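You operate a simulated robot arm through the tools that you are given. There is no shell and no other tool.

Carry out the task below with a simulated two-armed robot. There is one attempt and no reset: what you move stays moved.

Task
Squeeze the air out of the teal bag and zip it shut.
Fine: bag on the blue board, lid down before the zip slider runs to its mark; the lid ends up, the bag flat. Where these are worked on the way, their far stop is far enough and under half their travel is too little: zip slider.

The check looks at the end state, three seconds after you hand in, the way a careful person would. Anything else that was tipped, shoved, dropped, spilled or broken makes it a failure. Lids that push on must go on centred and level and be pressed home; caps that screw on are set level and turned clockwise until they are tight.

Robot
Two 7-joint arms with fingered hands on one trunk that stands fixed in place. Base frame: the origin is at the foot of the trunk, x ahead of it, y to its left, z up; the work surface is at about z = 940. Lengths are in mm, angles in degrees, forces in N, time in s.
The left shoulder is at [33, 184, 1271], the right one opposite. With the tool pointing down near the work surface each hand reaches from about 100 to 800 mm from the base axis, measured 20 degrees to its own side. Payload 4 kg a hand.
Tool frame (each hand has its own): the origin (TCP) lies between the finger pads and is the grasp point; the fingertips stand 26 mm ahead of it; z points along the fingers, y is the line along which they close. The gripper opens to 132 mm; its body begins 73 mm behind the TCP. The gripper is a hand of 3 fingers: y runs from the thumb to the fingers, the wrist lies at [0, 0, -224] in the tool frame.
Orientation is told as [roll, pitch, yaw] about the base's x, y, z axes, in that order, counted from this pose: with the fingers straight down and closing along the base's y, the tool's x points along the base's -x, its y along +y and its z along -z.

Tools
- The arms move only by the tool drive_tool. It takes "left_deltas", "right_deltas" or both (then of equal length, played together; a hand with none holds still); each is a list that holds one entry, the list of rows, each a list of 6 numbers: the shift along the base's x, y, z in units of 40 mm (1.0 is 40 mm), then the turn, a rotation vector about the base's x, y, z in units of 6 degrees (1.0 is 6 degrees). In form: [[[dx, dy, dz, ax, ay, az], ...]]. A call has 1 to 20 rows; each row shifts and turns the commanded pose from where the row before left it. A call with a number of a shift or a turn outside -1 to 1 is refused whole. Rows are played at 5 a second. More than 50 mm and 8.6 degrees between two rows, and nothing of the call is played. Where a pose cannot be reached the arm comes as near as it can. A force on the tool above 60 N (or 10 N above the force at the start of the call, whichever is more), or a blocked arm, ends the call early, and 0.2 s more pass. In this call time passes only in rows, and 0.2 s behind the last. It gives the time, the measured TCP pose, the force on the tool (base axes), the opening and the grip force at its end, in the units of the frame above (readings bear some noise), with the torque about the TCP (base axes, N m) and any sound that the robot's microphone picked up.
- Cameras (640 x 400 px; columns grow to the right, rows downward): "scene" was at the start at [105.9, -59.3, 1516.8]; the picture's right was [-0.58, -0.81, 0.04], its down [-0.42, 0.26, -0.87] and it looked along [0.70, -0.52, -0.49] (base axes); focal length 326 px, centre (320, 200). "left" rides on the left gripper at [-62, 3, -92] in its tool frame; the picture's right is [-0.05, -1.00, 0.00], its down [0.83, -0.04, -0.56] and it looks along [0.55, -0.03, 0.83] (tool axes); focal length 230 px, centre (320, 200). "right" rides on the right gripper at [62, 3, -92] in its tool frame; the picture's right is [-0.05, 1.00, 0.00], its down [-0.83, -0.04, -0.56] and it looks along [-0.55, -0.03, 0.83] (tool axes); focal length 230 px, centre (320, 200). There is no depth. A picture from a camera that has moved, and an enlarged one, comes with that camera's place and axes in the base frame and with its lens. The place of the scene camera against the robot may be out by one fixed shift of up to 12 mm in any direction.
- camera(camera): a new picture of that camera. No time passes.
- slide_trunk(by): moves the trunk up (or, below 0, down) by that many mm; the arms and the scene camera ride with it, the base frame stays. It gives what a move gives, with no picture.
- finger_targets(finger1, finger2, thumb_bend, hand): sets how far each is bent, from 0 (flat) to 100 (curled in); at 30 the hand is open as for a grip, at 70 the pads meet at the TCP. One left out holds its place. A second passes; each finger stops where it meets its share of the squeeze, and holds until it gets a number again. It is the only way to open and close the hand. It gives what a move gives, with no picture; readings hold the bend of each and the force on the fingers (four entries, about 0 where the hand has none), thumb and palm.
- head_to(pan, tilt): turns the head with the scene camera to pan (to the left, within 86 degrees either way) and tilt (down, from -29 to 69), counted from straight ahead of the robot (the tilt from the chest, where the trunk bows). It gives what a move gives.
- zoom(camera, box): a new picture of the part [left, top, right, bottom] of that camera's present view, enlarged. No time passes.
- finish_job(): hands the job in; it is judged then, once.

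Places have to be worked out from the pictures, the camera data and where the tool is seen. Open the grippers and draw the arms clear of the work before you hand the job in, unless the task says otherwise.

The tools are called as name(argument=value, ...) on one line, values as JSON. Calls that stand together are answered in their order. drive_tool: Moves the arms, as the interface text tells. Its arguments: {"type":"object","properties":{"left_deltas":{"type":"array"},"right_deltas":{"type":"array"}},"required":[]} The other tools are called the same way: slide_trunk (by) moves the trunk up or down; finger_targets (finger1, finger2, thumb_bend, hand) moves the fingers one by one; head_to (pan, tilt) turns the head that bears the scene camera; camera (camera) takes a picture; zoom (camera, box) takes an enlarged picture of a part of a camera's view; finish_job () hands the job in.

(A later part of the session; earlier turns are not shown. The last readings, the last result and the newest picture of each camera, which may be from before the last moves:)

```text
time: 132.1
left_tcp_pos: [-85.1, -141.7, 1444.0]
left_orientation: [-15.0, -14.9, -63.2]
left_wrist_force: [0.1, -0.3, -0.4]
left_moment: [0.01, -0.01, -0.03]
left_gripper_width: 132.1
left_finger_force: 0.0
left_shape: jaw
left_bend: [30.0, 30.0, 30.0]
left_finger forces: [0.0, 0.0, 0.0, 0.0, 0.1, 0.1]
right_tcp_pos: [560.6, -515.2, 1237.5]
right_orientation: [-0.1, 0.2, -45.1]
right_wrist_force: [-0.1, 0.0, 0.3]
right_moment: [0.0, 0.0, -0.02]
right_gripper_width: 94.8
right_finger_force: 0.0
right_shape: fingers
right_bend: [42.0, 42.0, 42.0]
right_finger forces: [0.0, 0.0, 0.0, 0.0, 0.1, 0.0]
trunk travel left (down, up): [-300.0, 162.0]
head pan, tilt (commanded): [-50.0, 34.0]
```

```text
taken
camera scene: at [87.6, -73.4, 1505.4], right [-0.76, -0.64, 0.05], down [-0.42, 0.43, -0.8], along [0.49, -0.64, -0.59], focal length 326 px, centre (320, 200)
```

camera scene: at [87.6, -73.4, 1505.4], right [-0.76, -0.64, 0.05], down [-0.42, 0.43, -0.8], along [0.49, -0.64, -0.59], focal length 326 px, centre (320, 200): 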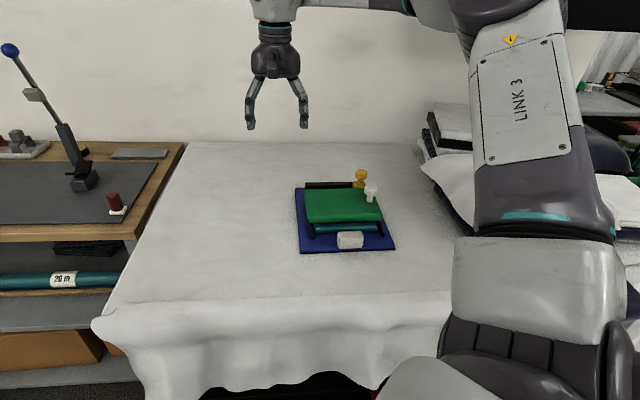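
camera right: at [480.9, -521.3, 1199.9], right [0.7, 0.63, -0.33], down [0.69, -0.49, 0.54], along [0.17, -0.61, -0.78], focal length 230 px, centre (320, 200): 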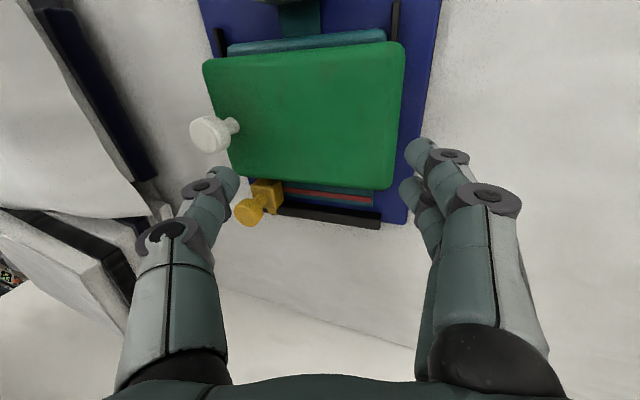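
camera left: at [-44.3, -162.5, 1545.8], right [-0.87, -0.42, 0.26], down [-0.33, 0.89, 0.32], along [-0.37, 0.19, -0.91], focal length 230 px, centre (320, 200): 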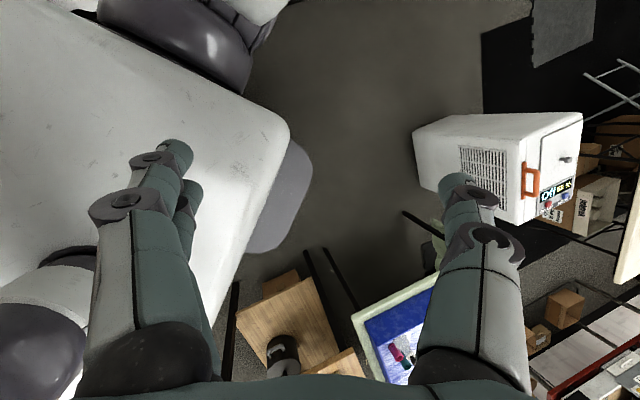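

Upright and clear. I turn the yaw in two halves, checking for contact in between.

drive_tool(right_deltas=[[[0, 0, 0, 0, 0, 0.95], [0, 0, 0, 0, 0, 0.95], [0, 0, 0, 0, 0, 0.95], [0, 0, 0, 0, 0, 0.95], [0, 0, 0, 0, 0, 0.95], [0, 0, 0, 0, 0, 0.95], [0, 0, 0, 0, 0, 0.95], [0, 0, 0, 0, 0, 0.85]]])

camera(camera="scene")

```text
time: 133.9
left_tcp_pos: [-84.0, -141.6, 1443.8]
left_orientation: [-15.0, -15.0, -63.2]
left_wrist_force: [-0.3, -0.2, -0.1]
left_moment: [0.0, 0.02, -0.01]
left_gripper_width: 132.0
left_finger_force: 0.0
left_shape: jaw
left_bend: [30.0, 30.0, 30.0]
left_finger forces: [0.0, 0.0, 0.0, 0.0, 0.0, 0.0]
right_tcp_pos: [561.6, -516.0, 1238.3]
right_orientation: [-0.2, 0.1, 0.0]
right_wrist_force: [0.0, -0.7, -0.5]
right_moment: [0.0, -0.02, 0.0]
right_gripper_width: 94.8
right_finger_force: 0.0
right_shape: fingers
right_bend: [42.0, 42.0, 42.0]
right_finger forces: [0.1, 0.0, 0.0, 0.0, 0.0, 0.0]
trunk travel left (down, up): [-300.0, 162.0]
head pan, tilt (commanded): [-50.0, 34.0]
```

```text
taken
camera scene: at [87.3, -73.7, 1505.5], right [-0.76, -0.64, 0.05], down [-0.42, 0.43, -0.8], along [0.49, -0.64, -0.59], focal length 326 px, centre (320, 200)
```

scene: 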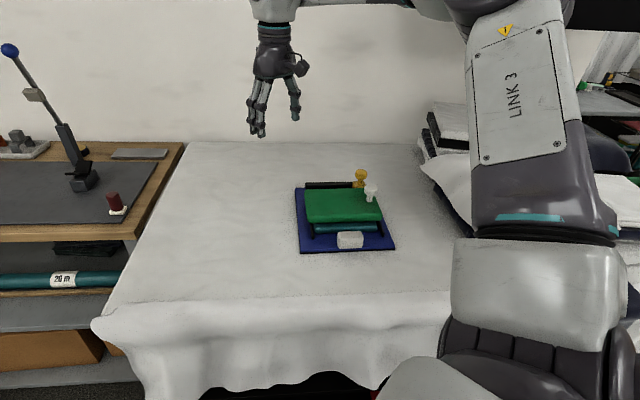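

No contact so far. I complete the turn to +45°.

drive_tool(right_deltas=[[[0, 0, 0, 0, 0, 0.95], [0, 0, 0, 0, 0, 0.95], [0, 0, 0, 0, 0, 0.95], [0, 0, 0, 0, 0, 0.95], [0, 0, 0, 0, 0, 0.95], [0, 0, 0, 0, 0, 0.95], [0, 0, 0, 0, 0, 0.95], [0, 0, 0, 0, 0, 0.85], [0, 0, 0, 0, 0, 0]]])

camera(camera="scene")

camera(camera="right")

```text
time: 135.9
left_tcp_pos: [-84.9, -141.4, 1442.8]
left_orientation: [-15.0, -14.8, -63.3]
left_wrist_force: [-0.3, 0.3, -0.2]
left_moment: [0.01, -0.01, 0.0]
left_gripper_width: 132.3
left_finger_force: 0.0
left_shape: jaw
left_bend: [30.0, 30.0, 30.0]
left_finger forces: [0.1, 0.1, 0.0, 0.0, 0.0, 0.0]
right_tcp_pos: [561.0, -515.8, 1236.8]
right_orientation: [-0.1, 0.1, 44.9]
right_wrist_force: [0.6, -0.1, -0.6]
right_moment: [-0.01, 0.03, -0.04]
right_gripper_width: 94.6
right_finger_force: 0.1
right_shape: fingers
right_bend: [42.0, 42.0, 42.0]
right_finger forces: [0.1, 0.1, 0.0, 0.1, 0.0, 0.1]
trunk travel left (down, up): [-300.0, 162.0]
head pan, tilt (commanded): [-50.0, 34.0]
```

```text
taken
camera scene: at [87.3, -73.8, 1505.4], right [-0.76, -0.64, 0.05], down [-0.42, 0.43, -0.8], along [0.49, -0.64, -0.59], focal length 326 px, centre (320, 200)
```

scene: 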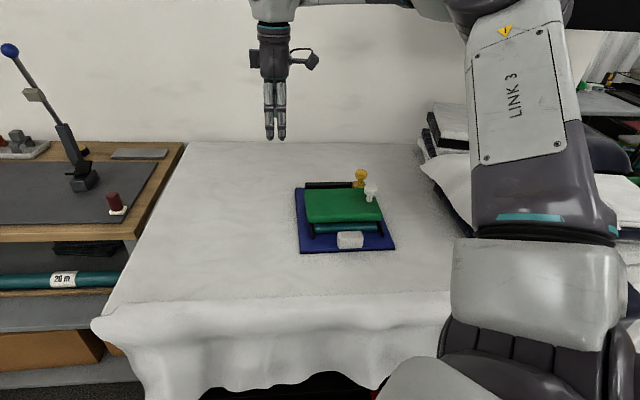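

```text
taken
camera right: at [515.2, -555.3, 1329.3], right [-0.67, 0.74, 0.0], down [0.62, 0.56, 0.55], along [0.41, 0.37, -0.83], focal length 230 px, centre (320, 200)
```

right: 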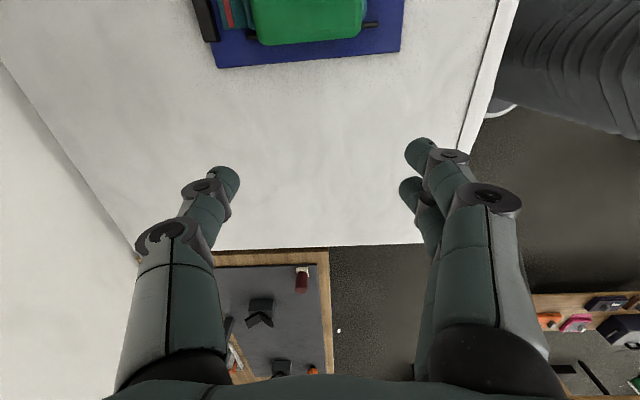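

Yaw +45° is reached with no contact. I now tilt the hand 30° so the wrist leans to the hinge side and move toward the knob, checking for contact along the way.

drive_tool(right_deltas=[[[-0.27, -0.31, -0.4, -0.589, 0.589, 0], [-0.27, -0.31, -0.4, -0.589, 0.589, 0], [-0.27, -0.31, -0.4, -0.589, 0.589, 0], [-0.27, -0.31, -0.4, -0.589, 0.589, 0], [-0.27, -0.31, -0.4, -0.589, 0.589, 0], [-0.27, -0.31, -0.4, -0.589, 0.589, 0], [0, 0, 0, 0, 0, 0]]])

camera(camera="right")

camera(camera="scene")

```text
time: 137.5
left_tcp_pos: [-85.6, -141.9, 1443.6]
left_orientation: [-15.0, -14.9, -63.3]
left_wrist_force: [0.1, -0.3, 0.7]
left_moment: [-0.02, -0.03, -0.01]
left_gripper_width: 131.9
left_finger_force: 0.1
left_shape: jaw
left_bend: [30.0, 30.0, 30.0]
left_finger forces: [0.1, 0.0, 0.0, 0.1, 0.0, 0.0]
right_tcp_pos: [495.2, -589.3, 1141.6]
right_orientation: [-0.2, 30.1, 45.0]
right_wrist_force: [-0.7, -0.8, 0.0]
right_moment: [0.0, -0.01, -0.03]
right_gripper_width: 94.8
right_finger_force: 0.1
right_shape: fingers
right_bend: [42.0, 42.0, 42.0]
right_finger forces: [0.1, 0.0, 0.0, 0.0, 0.1, 0.0]
trunk travel left (down, up): [-300.0, 162.0]
head pan, tilt (commanded): [-50.0, 34.0]
```

```text
taken
camera right: at [486.1, -591.5, 1252.3], right [-0.67, 0.74, -0.03], down [0.74, 0.67, 0.06], along [0.07, 0.02, -1.0], focal length 230 px, centre (320, 200)
```

right: 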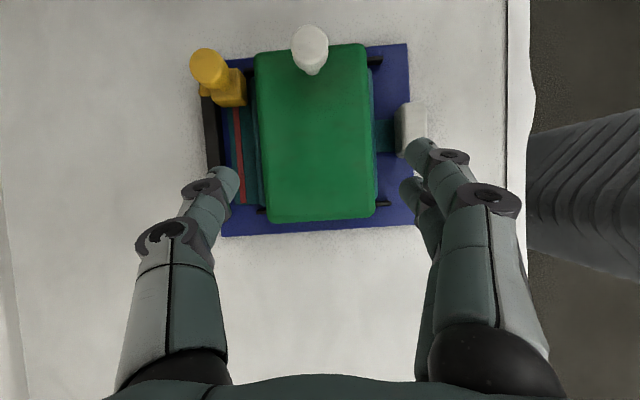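

```text
taken
camera scene: at [87.0, -73.7, 1505.5], right [-0.76, -0.64, 0.05], down [-0.42, 0.43, -0.8], along [0.49, -0.64, -0.59], focal length 326 px, centre (320, 200)
```

scene: 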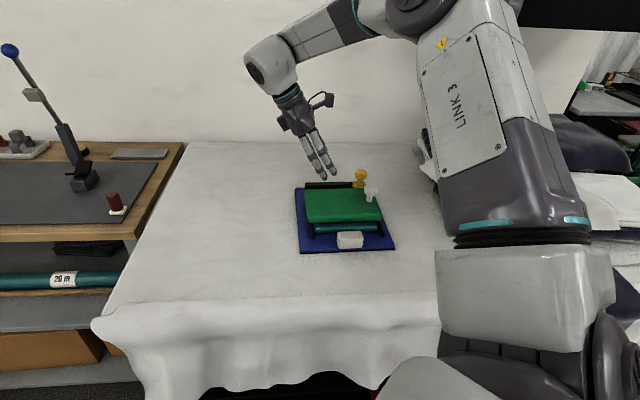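

The tilted camera gives a straight-down view: the knob is at u ≈ 771, v ≈ −196, and the lid spans v −35 to −217. I narrow the hand's opening a little and move over the knob at z ≈ 1085.

finger_targets(hand="right", finger1=49, finger2=49, thumb_bend=49)

drive_tool(right_deltas=[[[-0.4, -0.45, -0.28, 0, 0, 0], [-0.4, -0.45, -0.28, 0, 0, 0], [-0.4, -0.45, -0.28, 0, 0, 0], [-0.4, -0.45, -0.28, 0, 0, 0], [-0.4, -0.45, -0.28, 0, 0, 0], [0, 0, 0, 0, 0, 0]]])

camera(camera="right")

camera(camera="scene")

```text
time: 138.5
left_tcp_pos: [-85.3, -141.5, 1443.1]
left_orientation: [-14.9, -14.9, -63.3]
left_wrist_force: [0.4, 0.2, 0.6]
left_moment: [0.03, 0.0, 0.0]
left_gripper_width: 132.2
left_finger_force: 0.0
left_shape: jaw
left_bend: [30.0, 30.0, 30.0]
left_finger forces: [0.0, 0.1, 0.0, 0.1, 0.1, 0.0]
right_tcp_pos: [494.7, -590.4, 1141.9]
right_orientation: [-0.1, 30.0, 44.9]
right_wrist_force: [0.0, -0.2, 0.4]
right_moment: [-0.02, 0.03, 0.02]
right_gripper_width: 71.6
right_finger_force: 0.0
right_shape: fingers
right_bend: [49.0, 49.0, 49.0]
right_finger forces: [0.0, 0.0, 0.0, 0.0, 0.0, 0.1]
trunk travel left (down, up): [-300.0, 162.0]
head pan, tilt (commanded): [-50.0, 34.0]
```

```text
time: 139.9
left_tcp_pos: [-85.3, -140.7, 1444.0]
left_orientation: [-15.0, -15.0, -63.4]
left_wrist_force: [-0.3, 0.1, -0.6]
left_moment: [-0.01, -0.02, -0.02]
left_gripper_width: 132.0
left_finger_force: 0.1
left_shape: jaw
left_bend: [30.0, 30.0, 30.0]
left_finger forces: [0.0, 0.1, 0.0, 0.0, 0.0, 0.0]
right_tcp_pos: [415.4, -679.9, 1083.9]
right_orientation: [-0.2, 30.1, 44.9]
right_wrist_force: [0.6, 0.2, -0.5]
right_moment: [0.01, 0.01, -0.01]
right_gripper_width: 71.8
right_finger_force: 0.1
right_shape: fingers
right_bend: [49.0, 49.0, 49.0]
right_finger forces: [0.1, 0.0, 0.0, 0.1, 0.1, 0.0]
trunk travel left (down, up): [-300.0, 162.0]
head pan, tilt (commanded): [-50.0, 34.0]
```

```text
taken
camera right: at [406.8, -682.1, 1194.0], right [-0.67, 0.74, -0.03], down [0.74, 0.67, 0.06], along [0.07, 0.02, -1.0], focal length 230 px, centre (320, 200)
```

right: 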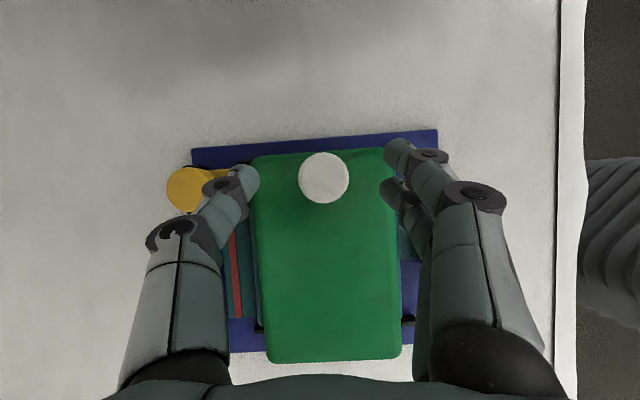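

```text
taken
camera scene: at [87.7, -73.1, 1505.4], right [-0.76, -0.64, 0.05], down [-0.42, 0.43, -0.8], along [0.49, -0.64, -0.59], focal length 326 px, centre (320, 200)
```

scene: 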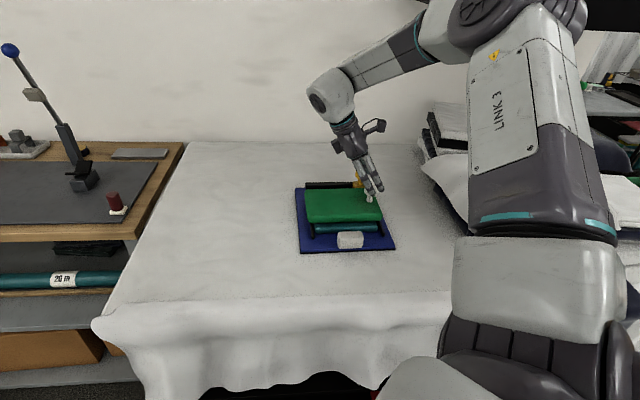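

The hand is over the knob with no contact at the shelf, and the knob is about 12 mm ahead of the TCP line as wanted. I shift 4 mm and lower to z ≈ 1037, watching the slider knob beside the thumb.

drive_tool(right_deltas=[[[-0.085, -0.055, -0.3, 0, 0, 0], [0, 0, -0.3, 0, 0, 0], [0, 0, -0.3, 0, 0, 0], [0, 0, -0.26, 0, 0, 0], [0, 0, 0, 0, 0, 0]]])

camera(camera="right")

zoom(camera="scene", box=[290, 110, 430, 260])

```text
time: 141.1
left_tcp_pos: [-85.8, -140.5, 1443.2]
left_orientation: [-15.0, -15.0, -63.3]
left_wrist_force: [-0.2, -0.3, 0.3]
left_moment: [-0.01, -0.02, 0.03]
left_gripper_width: 131.7
left_finger_force: 0.1
left_shape: jaw
left_bend: [30.0, 30.0, 30.0]
left_finger forces: [0.0, 0.0, 0.0, 0.1, 0.0, 0.1]
right_tcp_pos: [413.0, -681.5, 1038.3]
right_orientation: [-0.3, 30.1, 44.8]
right_wrist_force: [-0.3, -0.1, 1.5]
right_moment: [0.0, 0.07, 0.02]
right_gripper_width: 71.8
right_finger_force: 0.6
right_shape: fingers
right_bend: [49.0, 49.0, 49.0]
right_finger forces: [0.1, 1.0, 0.0, 0.1, 0.0, 0.0]
trunk travel left (down, up): [-300.0, 162.0]
head pan, tilt (commanded): [-50.0, 34.0]
```

```text
taken
camera right: at [404.3, -684.3, 1149.1], right [-0.67, 0.74, -0.03], down [0.74, 0.67, 0.06], along [0.07, 0.02, -1.0], focal length 230 px, centre (320, 200)
```

right: 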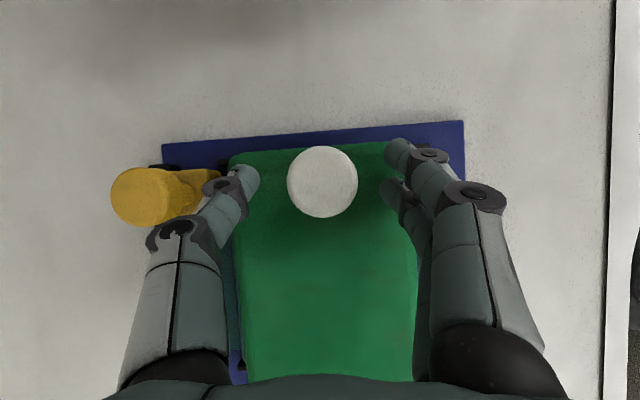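

```text
2.67 times, centred on (360, 185) of scene
camera zoom: at [87.1, -73.5, 1505.5], right [-0.76, -0.64, 0.05], down [-0.42, 0.43, -0.8], along [0.49, -0.64, -0.59], focal length 868 px, centre (213, 240)
```

zoom: 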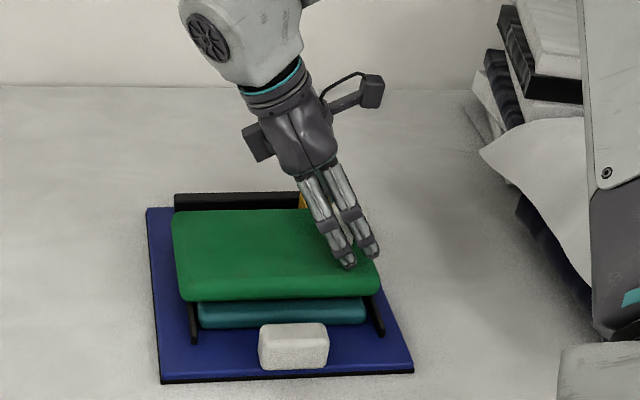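

The tips just touch the lid, and the knob is centred to about 1 mm between thumb and fingers. I ease up 1.5 mm and close on it.

drive_tool(right_deltas=[[[0, 0, 0.04, 0, 0, 0], [0, 0, 0, 0, 0, 0]]])

finger_targets(hand="right", finger1=71, finger2=71, thumb_bend=71)

camera(camera="right")

zoom(camera="scene", box=[290, 110, 430, 260])

```text
time: 141.7
left_tcp_pos: [-84.8, -141.8, 1442.9]
left_orientation: [-15.0, -14.9, -63.2]
left_wrist_force: [-0.5, -0.4, -0.2]
left_moment: [-0.01, 0.0, -0.01]
left_gripper_width: 132.2
left_finger_force: 0.0
left_shape: jaw
left_bend: [30.0, 30.0, 30.0]
left_finger forces: [0.1, 0.1, 0.0, 0.0, 0.0, 0.1]
right_tcp_pos: [413.0, -682.5, 1040.1]
right_orientation: [-0.2, 30.1, 44.9]
right_wrist_force: [0.2, 0.6, 0.2]
right_moment: [0.01, 0.03, -0.01]
right_gripper_width: 71.7
right_finger_force: 0.1
right_shape: fingers
right_bend: [49.0, 49.0, 49.0]
right_finger forces: [0.1, 0.1, 0.0, 0.0, 0.0, 0.0]
trunk travel left (down, up): [-300.0, 162.0]
head pan, tilt (commanded): [-50.0, 34.0]
```

```text
time: 142.7
left_tcp_pos: [-84.2, -141.8, 1444.5]
left_orientation: [-15.0, -15.0, -63.3]
left_wrist_force: [0.0, -0.4, -0.5]
left_moment: [0.01, 0.01, 0.0]
left_gripper_width: 132.1
left_finger_force: 0.1
left_shape: jaw
left_bend: [30.0, 30.0, 30.0]
left_finger forces: [0.0, 0.0, 0.0, 0.0, 0.0, 0.0]
right_tcp_pos: [412.9, -681.6, 1039.3]
right_orientation: [-0.1, 30.1, 45.0]
right_wrist_force: [-0.8, -0.1, -0.2]
right_moment: [0.05, 0.04, -0.03]
right_gripper_width: 25.5
right_finger_force: 9.6
right_shape: fingers
right_bend: [64.0, 69.0, 67.0]
right_finger forces: [6.7, 3.0, 0.0, 0.0, 9.7, 0.0]
trunk travel left (down, up): [-300.0, 162.0]
head pan, tilt (commanded): [-50.0, 34.0]
```

```text
taken
camera right: at [405.1, -684.3, 1150.0], right [-0.67, 0.74, -0.03], down [0.74, 0.67, 0.06], along [0.07, 0.02, -1.0], focal length 230 px, centre (320, 200)
```

right: 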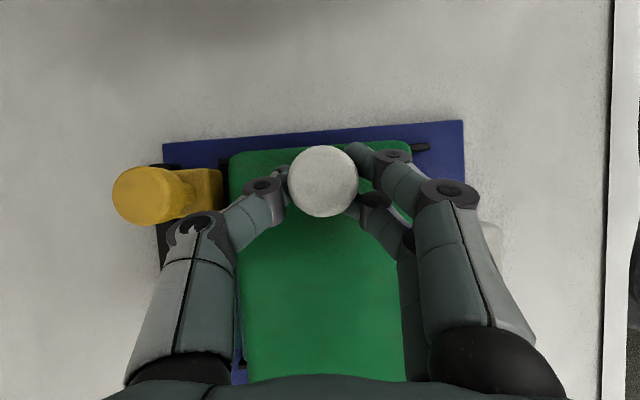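

```text
2.67 times, centred on (360, 185) of scene
camera zoom: at [87.3, -74.1, 1505.4], right [-0.76, -0.64, 0.05], down [-0.42, 0.43, -0.8], along [0.49, -0.63, -0.59], focal length 868 px, centre (213, 240)
```

zoom: 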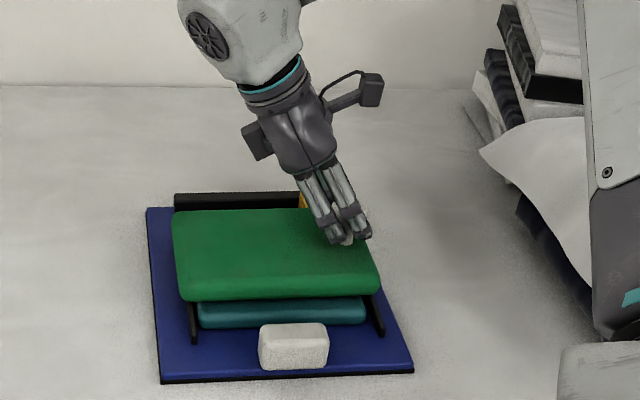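

The grip is about 10 N, even on both sides. I lift the first 10° along the lid's arc and check the force and the board.

drive_tool(right_deltas=[[[0.078, 0.078, 0.36, 0, 0, 0], [0.099, 0.099, 0.35, 0, 0, 0], [0, 0, 0, 0, 0, 0]]])

zoom(camera="scene", box=[290, 110, 430, 260])

camera(camera="right")

```text
time: 143.5
left_tcp_pos: [-84.0, -141.6, 1444.2]
left_orientation: [-15.2, -14.8, -63.3]
left_wrist_force: [0.1, -0.1, -0.6]
left_moment: [-0.02, 0.01, 0.01]
left_gripper_width: 132.1
left_finger_force: 0.0
left_shape: jaw
left_bend: [30.0, 30.0, 30.0]
left_finger forces: [0.0, 0.1, 0.0, 0.1, 0.0, 0.0]
right_tcp_pos: [419.7, -674.5, 1068.4]
right_orientation: [-0.1, 30.0, 45.1]
right_wrist_force: [3.4, 4.4, 0.7]
right_moment: [0.01, -0.04, 0.01]
right_gripper_width: 23.5
right_finger_force: 10.1
right_shape: fingers
right_bend: [66.0, 69.0, 67.0]
right_finger forces: [5.4, 5.0, 0.0, 0.1, 9.2, 0.1]
trunk travel left (down, up): [-300.0, 162.0]
head pan, tilt (commanded): [-50.0, 34.0]
```

```text
2.67 times, centred on (360, 185) of scene
camera zoom: at [88.4, -73.9, 1505.3], right [-0.76, -0.64, 0.05], down [-0.42, 0.43, -0.8], along [0.49, -0.63, -0.6], focal length 868 px, centre (213, 240)
```

zoom: 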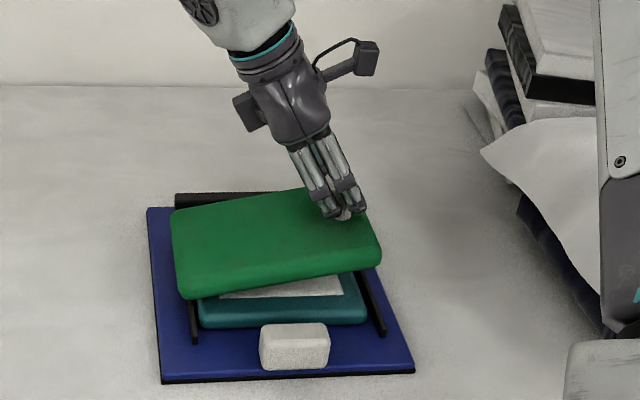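

```text
taken
camera right: at [412.6, -676.9, 1179.1], right [-0.67, 0.74, -0.03], down [0.74, 0.67, 0.06], along [0.07, 0.02, -1.0], focal length 230 px, centre (320, 200)
```

right: 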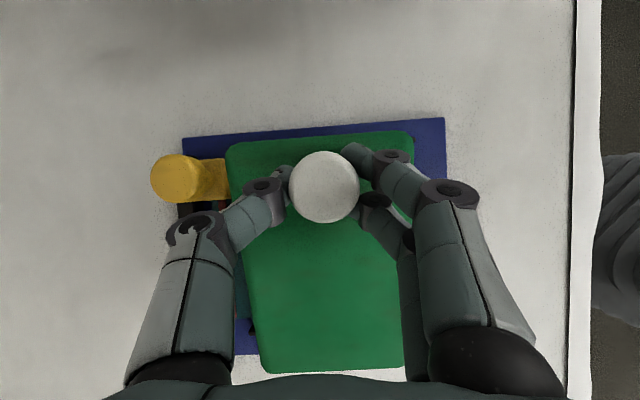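

The lid lifts, the bag under it is flat, and the board hasn't moved. The tool feels about 5 N toward the hinge side, so the real arc goes a little more that way. I add that and continue to about 30°.

drive_tool(right_deltas=[[[0.152, 0.152, 0.333, 0, 0, 0], [0.152, 0.152, 0.318, 0, 0, 0], [0.17, 0.17, 0.295, 0, 0, 0], [0.189, 0.189, 0.275, 0, 0, 0], [0, 0, 0, 0, 0, 0]]])

zoom(camera="scene", box=[290, 110, 430, 260])

camera(camera="right")

```text
time: 144.7
left_tcp_pos: [-83.7, -142.4, 1443.6]
left_orientation: [-15.0, -14.9, -63.3]
left_wrist_force: [-0.5, -0.8, 1.0]
left_moment: [0.0, -0.01, 0.01]
left_gripper_width: 132.1
left_finger_force: 0.0
left_shape: jaw
left_bend: [30.0, 30.0, 30.0]
left_finger forces: [0.0, 0.0, 0.0, 0.0, 0.0, 0.0]
right_tcp_pos: [448.6, -645.7, 1117.6]
right_orientation: [-0.1, 30.1, 44.9]
right_wrist_force: [2.7, 1.8, 0.2]
right_moment: [-0.03, -0.07, 0.02]
right_gripper_width: 17.7
right_finger_force: 8.4
right_shape: fingers
right_bend: [68.0, 68.0, 68.0]
right_finger forces: [4.1, 5.7, 0.0, 0.0, 7.3, 0.1]
trunk travel left (down, up): [-300.0, 162.0]
head pan, tilt (commanded): [-50.0, 34.0]
```

```text
2.67 times, centred on (360, 185) of scene
camera zoom: at [88.1, -74.5, 1505.4], right [-0.76, -0.64, 0.05], down [-0.42, 0.43, -0.8], along [0.49, -0.63, -0.6], focal length 868 px, centre (213, 240)
```

zoom: 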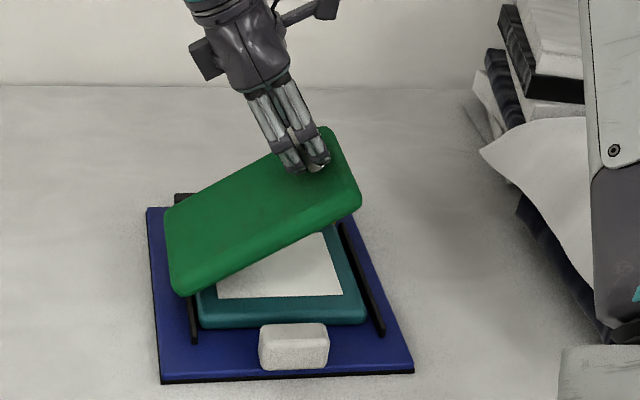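

```text
taken
camera right: at [439.8, -648.9, 1228.2], right [-0.67, 0.74, -0.03], down [0.74, 0.67, 0.06], along [0.07, 0.02, -1.0], focal length 230 px, centre (320, 200)
```

right: 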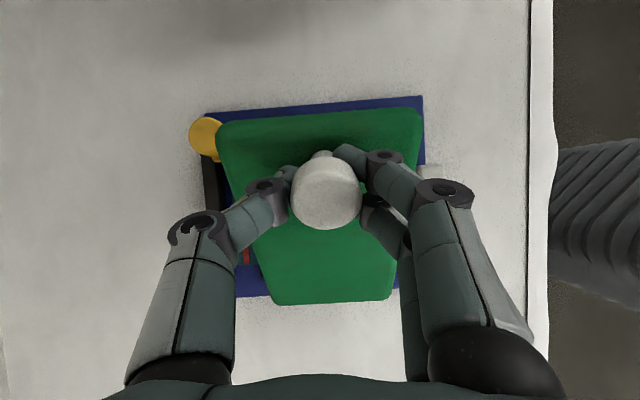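

The lid is at about 30° with only 3 N, and the board is steady. I continue to about 50°.

drive_tool(right_deltas=[[[0.205, 0.205, 0.252, 0, 0, 0], [0.218, 0.218, 0.222, 0, 0, 0], [0.233, 0.233, 0.198, 0, 0, 0], [0.242, 0.242, 0.165, 0, 0, 0], [0, 0, 0, 0, 0, 0]]])

zoom(camera="scene", box=[290, 90, 430, 260])

camera(camera="right")

```text
time: 145.9
left_tcp_pos: [-85.2, -142.1, 1443.2]
left_orientation: [-15.0, -14.9, -63.3]
left_wrist_force: [-0.3, 0.5, -0.8]
left_moment: [-0.02, 0.04, 0.0]
left_gripper_width: 132.0
left_finger_force: 0.2
left_shape: jaw
left_bend: [30.0, 30.0, 30.0]
left_finger forces: [0.0, 0.1, 0.1, 0.0, 0.0, 0.0]
right_tcp_pos: [481.4, -610.5, 1148.9]
right_orientation: [-0.1, 30.1, 44.8]
right_wrist_force: [-0.9, 1.4, -0.2]
right_moment: [-0.16, 0.19, -0.07]
right_gripper_width: 16.7
right_finger_force: 15.6
right_shape: fingers
right_bend: [70.0, 66.0, 68.0]
right_finger forces: [11.4, 12.5, 0.0, 0.0, 7.7, 0.0]
trunk travel left (down, up): [-300.0, 162.0]
head pan, tilt (commanded): [-50.0, 34.0]
```

```text
2.35 times, centred on (360, 175) of scene
camera zoom: at [87.4, -74.5, 1505.4], right [-0.76, -0.64, 0.05], down [-0.42, 0.43, -0.8], along [0.49, -0.63, -0.59], focal length 766 px, centre (226, 259)
```

zoom: 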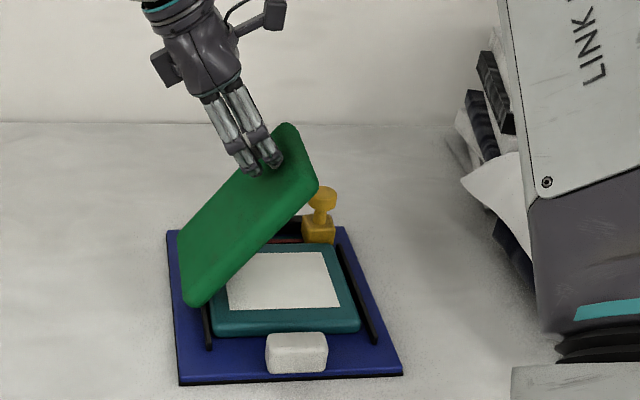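

```text
taken
camera right: at [474.0, -613.1, 1259.2], right [-0.67, 0.74, -0.03], down [0.74, 0.67, 0.06], along [0.07, 0.02, -1.0], focal length 230 px, centre (320, 200)
```

right: 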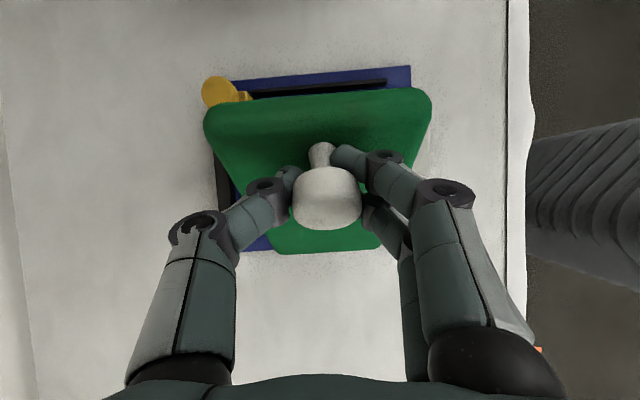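

The lid is at about 52° with small forces, and the flat bag and the slider at its mark are clearly visible. I continue to about 75°.

drive_tool(right_deltas=[[[0.253, 0.253, 0.138, 0, 0, 0], [0.26, 0.26, 0.105, 0, 0, 0], [0.265, 0.265, 0.072, 0, 0, 0], [0.269, 0.269, 0.04, 0, 0, 0], [0.27, 0.27, 0.005, 0, 0, 0], [0, 0, 0, 0, 0, 0]]])

zoom(camera="scene", box=[270, 80, 430, 260])

camera(camera="right")

```text
time: 147.3
left_tcp_pos: [-85.3, -141.8, 1442.9]
left_orientation: [-15.0, -15.0, -63.3]
left_wrist_force: [-0.2, 0.3, 0.3]
left_moment: [-0.01, -0.01, -0.02]
left_gripper_width: 132.2
left_finger_force: 0.1
left_shape: jaw
left_bend: [30.0, 30.0, 30.0]
left_finger forces: [0.0, 0.1, 0.0, 0.0, 0.0, 0.1]
right_tcp_pos: [535.6, -560.1, 1164.9]
right_orientation: [-0.1, 30.1, 44.9]
right_wrist_force: [-3.4, 1.7, -0.3]
right_moment: [-0.09, 0.19, -0.18]
right_gripper_width: 17.6
right_finger_force: 13.7
right_shape: fingers
right_bend: [70.0, 62.0, 67.0]
right_finger forces: [9.0, 10.4, 0.1, 0.0, 7.9, 0.0]
trunk travel left (down, up): [-300.0, 162.0]
head pan, tilt (commanded): [-50.0, 34.0]
```

```text
2.22 times, centred on (350, 170) of scene
camera zoom: at [87.2, -74.8, 1505.4], right [-0.76, -0.64, 0.05], down [-0.42, 0.43, -0.8], along [0.49, -0.63, -0.59], focal length 724 px, centre (253, 267)
```

zoom: 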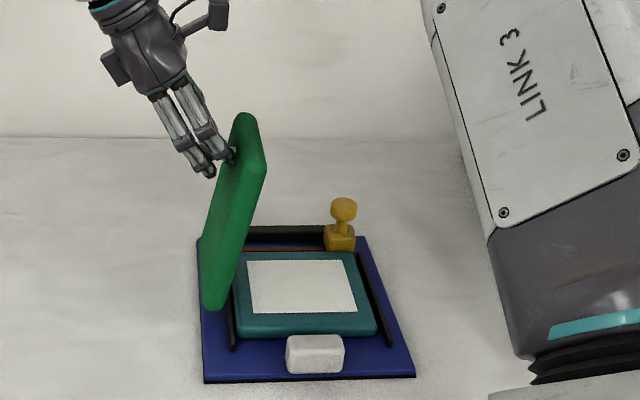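

```text
taken
camera right: at [528.1, -561.3, 1276.2], right [-0.67, 0.74, -0.03], down [0.74, 0.67, 0.06], along [0.07, 0.02, -1.0], focal length 230 px, centre (320, 200)
```

right: 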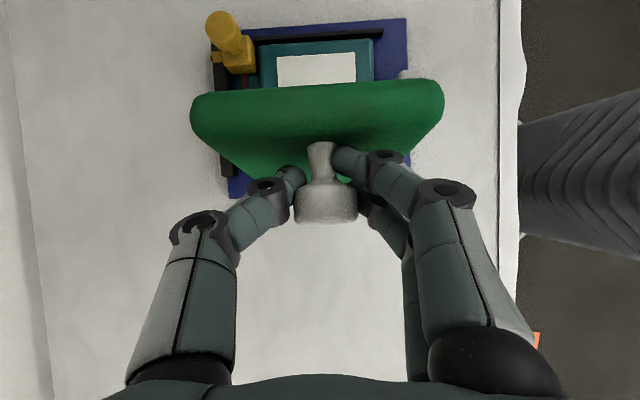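

The lid is at about 78°, nearly upright. I continue gently by two more steps and check for its stop.

drive_tool(right_deltas=[[[0.269, 0.269, -0.03, 0, 0, 0], [0.2, 0.2, -0.04, 0, 0, 0], [0, 0, 0, 0, 0, 0]]])

zoom(camera="scene", box=[270, 80, 430, 260])

camera(camera="right")

```text
time: 148.1
left_tcp_pos: [-84.9, -141.7, 1443.4]
left_orientation: [-14.9, -14.9, -63.3]
left_wrist_force: [-0.4, -0.2, 0.8]
left_moment: [-0.01, 0.02, 0.03]
left_gripper_width: 132.1
left_finger_force: 0.0
left_shape: jaw
left_bend: [30.0, 30.0, 30.0]
left_finger forces: [0.0, 0.0, 0.1, 0.1, 0.1, 0.0]
right_tcp_pos: [553.1, -539.6, 1163.0]
right_orientation: [-0.1, 30.0, 44.9]
right_wrist_force: [-5.7, 1.9, -0.4]
right_moment: [-0.11, 0.21, -0.12]
right_gripper_width: 16.1
right_finger_force: 12.3
right_shape: fingers
right_bend: [71.0, 62.0, 68.0]
right_finger forces: [9.7, 9.3, 0.1, 0.0, 5.8, 0.0]
trunk travel left (down, up): [-300.0, 162.0]
head pan, tilt (commanded): [-50.0, 34.0]
```

```text
2.22 times, centred on (350, 170) of scene
camera zoom: at [86.5, -73.9, 1505.5], right [-0.76, -0.64, 0.05], down [-0.42, 0.43, -0.8], along [0.49, -0.63, -0.59], focal length 724 px, centre (253, 267)
```

zoom: 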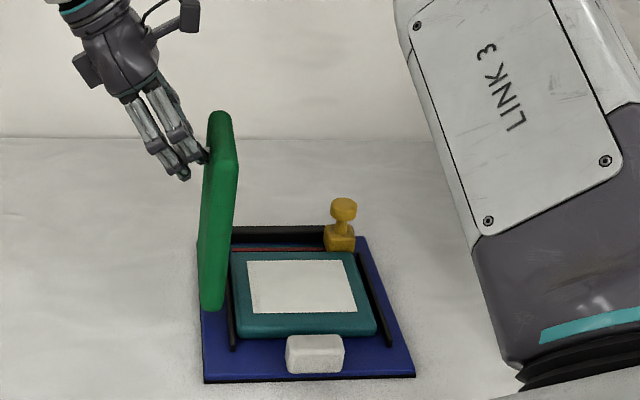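

```text
taken
camera right: at [545.5, -542.2, 1274.3], right [-0.67, 0.74, -0.03], down [0.74, 0.67, 0.07], along [0.07, 0.02, -1.0], focal length 230 px, centre (320, 200)
```

right: 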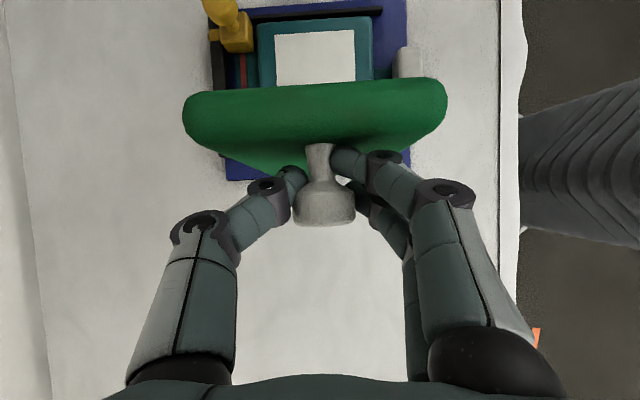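

The lid is almost vertical. I move another 10 mm outward to bring it against its open stop.

drive_tool(right_deltas=[[[0.12, 0.12, -0.04, 0, 0, 0], [0.09, 0.09, -0.04, 0, 0, 0], [0, 0, 0, 0, 0, 0]]])

zoom(camera="scene", box=[270, 80, 430, 260])

```text
time: 148.9
left_tcp_pos: [-86.6, -141.2, 1444.4]
left_orientation: [-15.0, -14.9, -63.2]
left_wrist_force: [0.1, 1.3, -0.2]
left_moment: [0.03, 0.03, -0.04]
left_gripper_width: 132.1
left_finger_force: 0.0
left_shape: jaw
left_bend: [30.0, 30.0, 30.0]
left_finger forces: [0.0, 0.0, 0.0, 0.0, 0.0, 0.0]
right_tcp_pos: [561.7, -531.7, 1161.7]
right_orientation: [-0.2, 30.0, 44.8]
right_wrist_force: [-7.8, 3.6, 0.0]
right_moment: [-0.1, 0.28, -0.19]
right_gripper_width: 16.1
right_finger_force: 11.7
right_shape: fingers
right_bend: [71.0, 62.0, 68.0]
right_finger forces: [10.4, 8.8, 0.0, 0.0, 5.6, 0.0]
trunk travel left (down, up): [-300.0, 162.0]
head pan, tilt (commanded): [-50.0, 34.0]
```

```text
2.22 times, centred on (350, 170) of scene
camera zoom: at [85.9, -73.4, 1505.6], right [-0.76, -0.64, 0.05], down [-0.41, 0.43, -0.8], along [0.49, -0.64, -0.59], focal length 724 px, centre (253, 267)
```

zoom: 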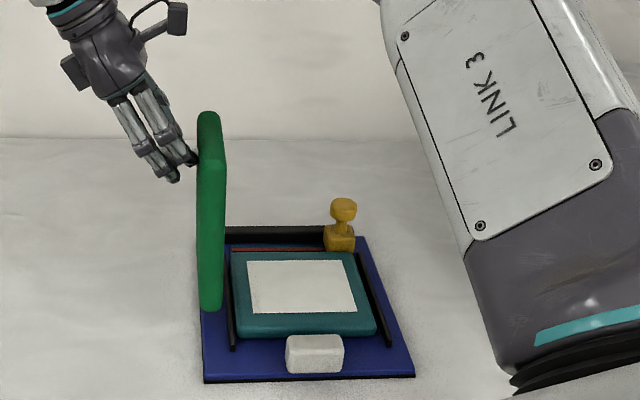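

The lid is now slightly past vertical, as it was at the start. I pull 4 mm more to feel for the stop.

drive_tool(right_deltas=[[[0.07, 0.07, -0.02, 0, 0, 0], [0, 0, 0, 0, 0, 0]]])

zoom(camera="scene", box=[270, 80, 430, 260])

camera(camera="right")

```text
time: 149.5
left_tcp_pos: [-85.5, -140.9, 1445.3]
left_orientation: [-15.0, -14.9, -63.2]
left_wrist_force: [-0.1, -0.3, 0.3]
left_moment: [0.0, -0.02, 0.01]
left_gripper_width: 132.0
left_finger_force: 0.1
left_shape: jaw
left_bend: [30.0, 30.0, 30.0]
left_finger forces: [0.0, 0.0, 0.0, 0.0, 0.1, 0.1]
right_tcp_pos: [564.4, -530.2, 1160.5]
right_orientation: [-0.2, 30.0, 44.9]
right_wrist_force: [-8.1, 3.7, 1.1]
right_moment: [-0.08, 0.22, -0.14]
right_gripper_width: 16.4
right_finger_force: 12.3
right_shape: fingers
right_bend: [71.0, 62.0, 68.0]
right_finger forces: [9.5, 8.9, 0.0, 0.0, 5.4, 0.0]
trunk travel left (down, up): [-300.0, 162.0]
head pan, tilt (commanded): [-50.0, 34.0]
```

```text
2.22 times, centred on (350, 170) of scene
camera zoom: at [86.0, -73.4, 1505.5], right [-0.76, -0.64, 0.05], down [-0.41, 0.43, -0.8], along [0.49, -0.64, -0.59], focal length 724 px, centre (253, 267)
```

zoom: 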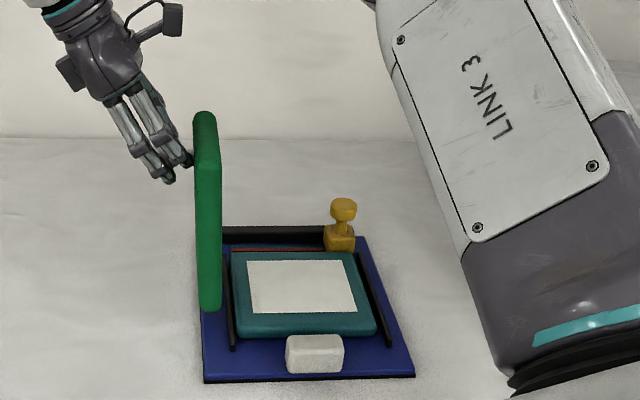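

```text
taken
camera right: at [556.4, -531.2, 1270.8], right [-0.67, 0.74, -0.03], down [0.74, 0.67, 0.06], along [0.07, 0.02, -1.0], focal length 230 px, centre (320, 200)
```

right: 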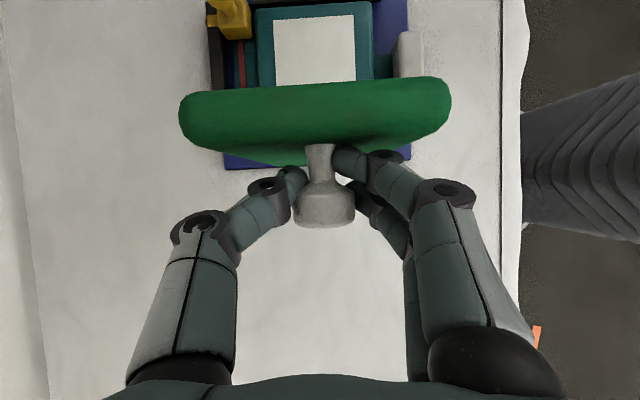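

It's still moving freely, now leaning about 2° outward, a bit less than at the start. I go 4 mm more.

drive_tool(right_deltas=[[[0.07, 0.07, -0.02, 0, 0, 0], [0, 0, 0, 0, 0, 0]]])

zoom(camera="scene", box=[270, 80, 430, 260])

```text
time: 150.1
left_tcp_pos: [-86.1, -141.5, 1443.2]
left_orientation: [-15.0, -14.9, -63.3]
left_wrist_force: [0.9, 0.0, -0.1]
left_moment: [-0.01, 0.0, 0.0]
left_gripper_width: 132.0
left_finger_force: 0.0
left_shape: jaw
left_bend: [30.0, 30.0, 30.0]
left_finger forces: [0.0, 0.0, 0.0, 0.0, 0.1, 0.0]
right_tcp_pos: [567.7, -526.5, 1159.2]
right_orientation: [-0.3, 30.1, 44.9]
right_wrist_force: [-7.9, 3.8, -0.1]
right_moment: [-0.06, 0.22, -0.16]
right_gripper_width: 16.6
right_finger_force: 11.2
right_shape: fingers
right_bend: [70.0, 62.0, 68.0]
right_finger forces: [8.6, 8.5, 0.0, 0.1, 5.6, 0.0]
trunk travel left (down, up): [-300.0, 162.0]
head pan, tilt (commanded): [-50.0, 34.0]
```

```text
2.22 times, centred on (350, 170) of scene
camera zoom: at [86.1, -73.5, 1505.5], right [-0.76, -0.64, 0.05], down [-0.41, 0.43, -0.8], along [0.49, -0.64, -0.59], focal length 724 px, centre (253, 267)
```

zoom: 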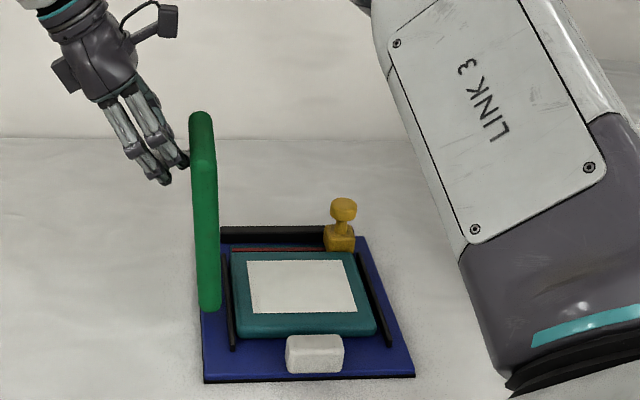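

The lid now leans about 3° outward like at the start and rests there. I open the fingers and watch whether it stays.

finger_targets(hand="right", finger1=44, finger2=44, thumb_bend=44)

zoom(camera="scene", box=[270, 80, 430, 260])

camera(camera="right")

```text
time: 151.1
left_tcp_pos: [-83.9, -141.4, 1444.2]
left_orientation: [-15.0, -14.9, -63.2]
left_wrist_force: [-1.0, 0.8, 0.2]
left_moment: [0.04, -0.01, 0.0]
left_gripper_width: 131.9
left_finger_force: 0.0
left_shape: jaw
left_bend: [30.0, 30.0, 30.0]
left_finger forces: [0.0, 0.0, 0.0, 0.1, 0.0, 0.0]
right_tcp_pos: [568.0, -526.0, 1158.4]
right_orientation: [-0.2, 30.0, 45.0]
right_wrist_force: [1.0, 0.1, -0.5]
right_moment: [0.05, -0.02, -0.09]
right_gripper_width: 87.3
right_finger_force: 0.9
right_shape: fingers
right_bend: [44.0, 44.0, 44.0]
right_finger forces: [1.6, 0.0, 0.0, 0.0, 0.1, 0.1]
trunk travel left (down, up): [-300.0, 162.0]
head pan, tilt (commanded): [-50.0, 34.0]
```

```text
2.22 times, centred on (350, 170) of scene
camera zoom: at [87.6, -73.6, 1505.4], right [-0.76, -0.64, 0.05], down [-0.42, 0.43, -0.8], along [0.49, -0.64, -0.59], focal length 724 px, centre (253, 267)
```

zoom: 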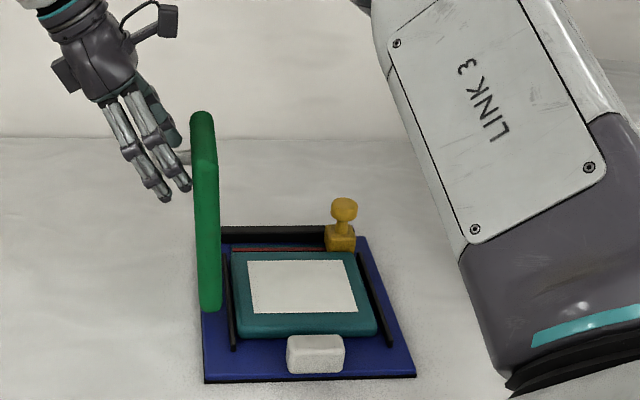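

```text
taken
camera right: at [560.7, -528.3, 1268.9], right [-0.67, 0.74, -0.03], down [0.74, 0.67, 0.06], along [0.07, 0.02, -1.0], focal length 230 px, centre (320, 200)
```

right: 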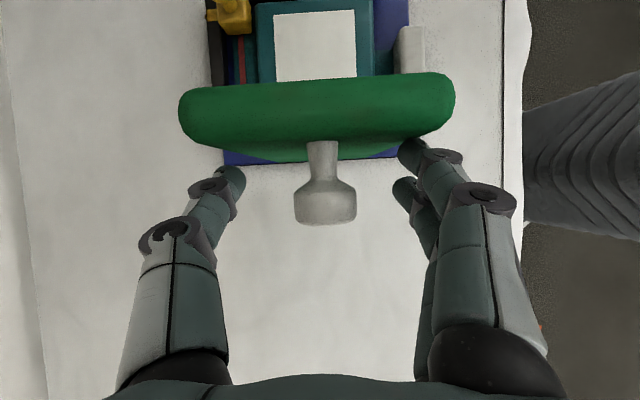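

The lid stays up. One finger lightly touches its face, so I withdraw outward first, then up and away.

drive_tool(right_deltas=[[[0.15, 0.15, 0, 0, 0, 0], [0.25, 0.25, 0.1, 0, 0, 0], [0.25, 0.25, 0.3, 0, 0, 0], [0.2, 0.2, 0.6, 0, 0, 0], [0, 0, 0.8, 0, 0, 0], [0, 0, 0.5, 0, 0, 0], [0, 0, 0, 0, 0, 0]]])

zoom(camera="scene", box=[270, 80, 430, 260])

camera(camera="right")

```text
time: 152.7
left_tcp_pos: [-83.6, -141.1, 1443.8]
left_orientation: [-15.1, -14.8, -63.3]
left_wrist_force: [0.4, 0.0, 0.3]
left_moment: [-0.02, -0.03, 0.02]
left_gripper_width: 132.0
left_finger_force: 0.0
left_shape: jaw
left_bend: [30.0, 30.0, 30.0]
left_finger forces: [0.0, 0.1, 0.1, 0.0, 0.0, 0.0]
right_tcp_pos: [593.6, -493.3, 1245.4]
right_orientation: [-0.3, 30.0, 44.9]
right_wrist_force: [-0.8, -1.1, -1.0]
right_moment: [0.01, 0.05, 0.01]
right_gripper_width: 87.6
right_finger_force: 0.1
right_shape: fingers
right_bend: [44.0, 44.0, 44.0]
right_finger forces: [0.0, 0.0, 0.1, 0.0, 0.0, 0.0]
right hand out of reach, approached as far as the arm can: row 6
trunk travel left (down, up): [-300.0, 162.0]
head pan, tilt (commanded): [-50.0, 34.0]
```

```text
2.22 times, centred on (350, 170) of scene
camera zoom: at [88.0, -73.9, 1505.4], right [-0.76, -0.64, 0.05], down [-0.42, 0.43, -0.8], along [0.49, -0.63, -0.59], focal length 724 px, centre (253, 267)
```

zoom: 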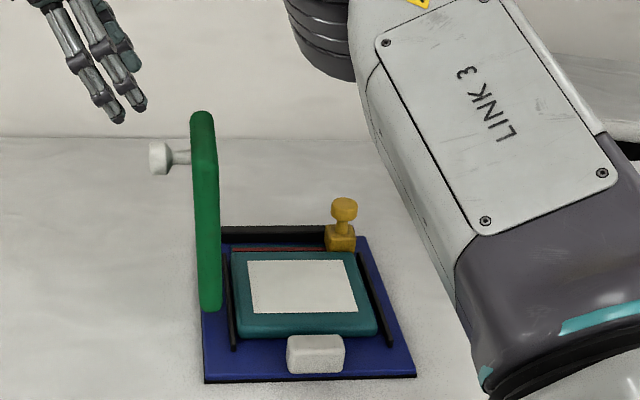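

```text
taken
camera right: at [585.1, -496.0, 1354.7], right [-0.68, 0.74, -0.03], down [0.73, 0.68, 0.07], along [0.07, 0.02, -1.0], focal length 230 px, centre (320, 200)
```

right: 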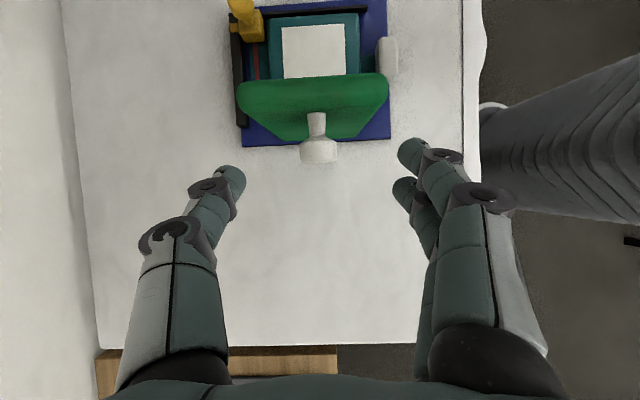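

The lid stands up by itself, the bag lies flat and zipped, and the slider is at its mark. I set the head to the same pose as at the start to compare the board's position with the first pictures.

head_to(pan=-46, tilt=36)

zoom(camera="scene", box=[290, 105, 420, 255])

camera(camera="scene")

```text
time: 153.3
left_tcp_pos: [-85.0, -141.2, 1443.3]
left_orientation: [-15.0, -14.9, -63.3]
left_wrist_force: [0.4, 0.4, -0.1]
left_moment: [0.04, -0.03, -0.02]
left_gripper_width: 132.0
left_finger_force: 0.0
left_shape: jaw
left_bend: [30.0, 30.0, 30.0]
left_finger forces: [0.0, 0.0, 0.1, 0.0, 0.1, 0.0]
right_tcp_pos: [592.9, -493.7, 1243.1]
right_orientation: [-0.3, 30.0, 44.8]
right_wrist_force: [0.0, -0.2, -0.9]
right_moment: [-0.02, -0.01, 0.02]
right_gripper_width: 87.5
right_finger_force: 0.1
right_shape: fingers
right_bend: [44.0, 44.0, 44.0]
right_finger forces: [0.0, 0.1, 0.0, 0.0, 0.0, 0.0]
trunk travel left (down, up): [-300.0, 162.0]
head pan, tilt (commanded): [-46.0, 36.0]
```

```text
2.67 times, centred on (355, 180) of scene
camera zoom: at [91.3, -68.9, 1502.1], right [-0.72, -0.69, 0.05], down [-0.46, 0.42, -0.78], along [0.52, -0.58, -0.63], focal length 868 px, centre (227, 253)
```

zoom: 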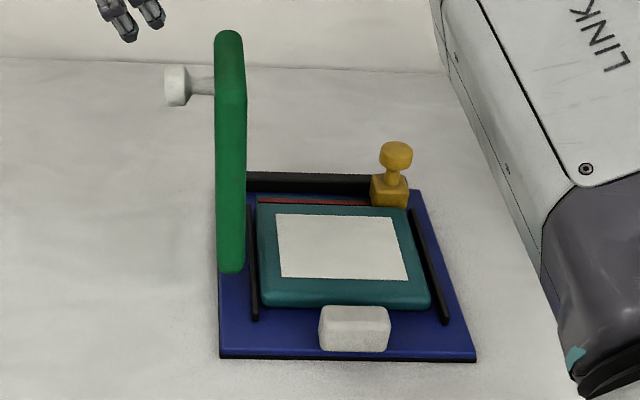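

```text
taken
camera scene: at [91.3, -68.9, 1502.1], right [-0.72, -0.69, 0.05], down [-0.46, 0.42, -0.78], along [0.52, -0.58, -0.63], focal length 326 px, centre (320, 200)
```

scene: 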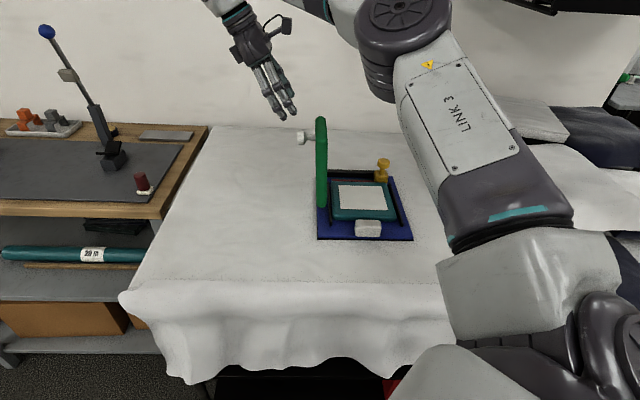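

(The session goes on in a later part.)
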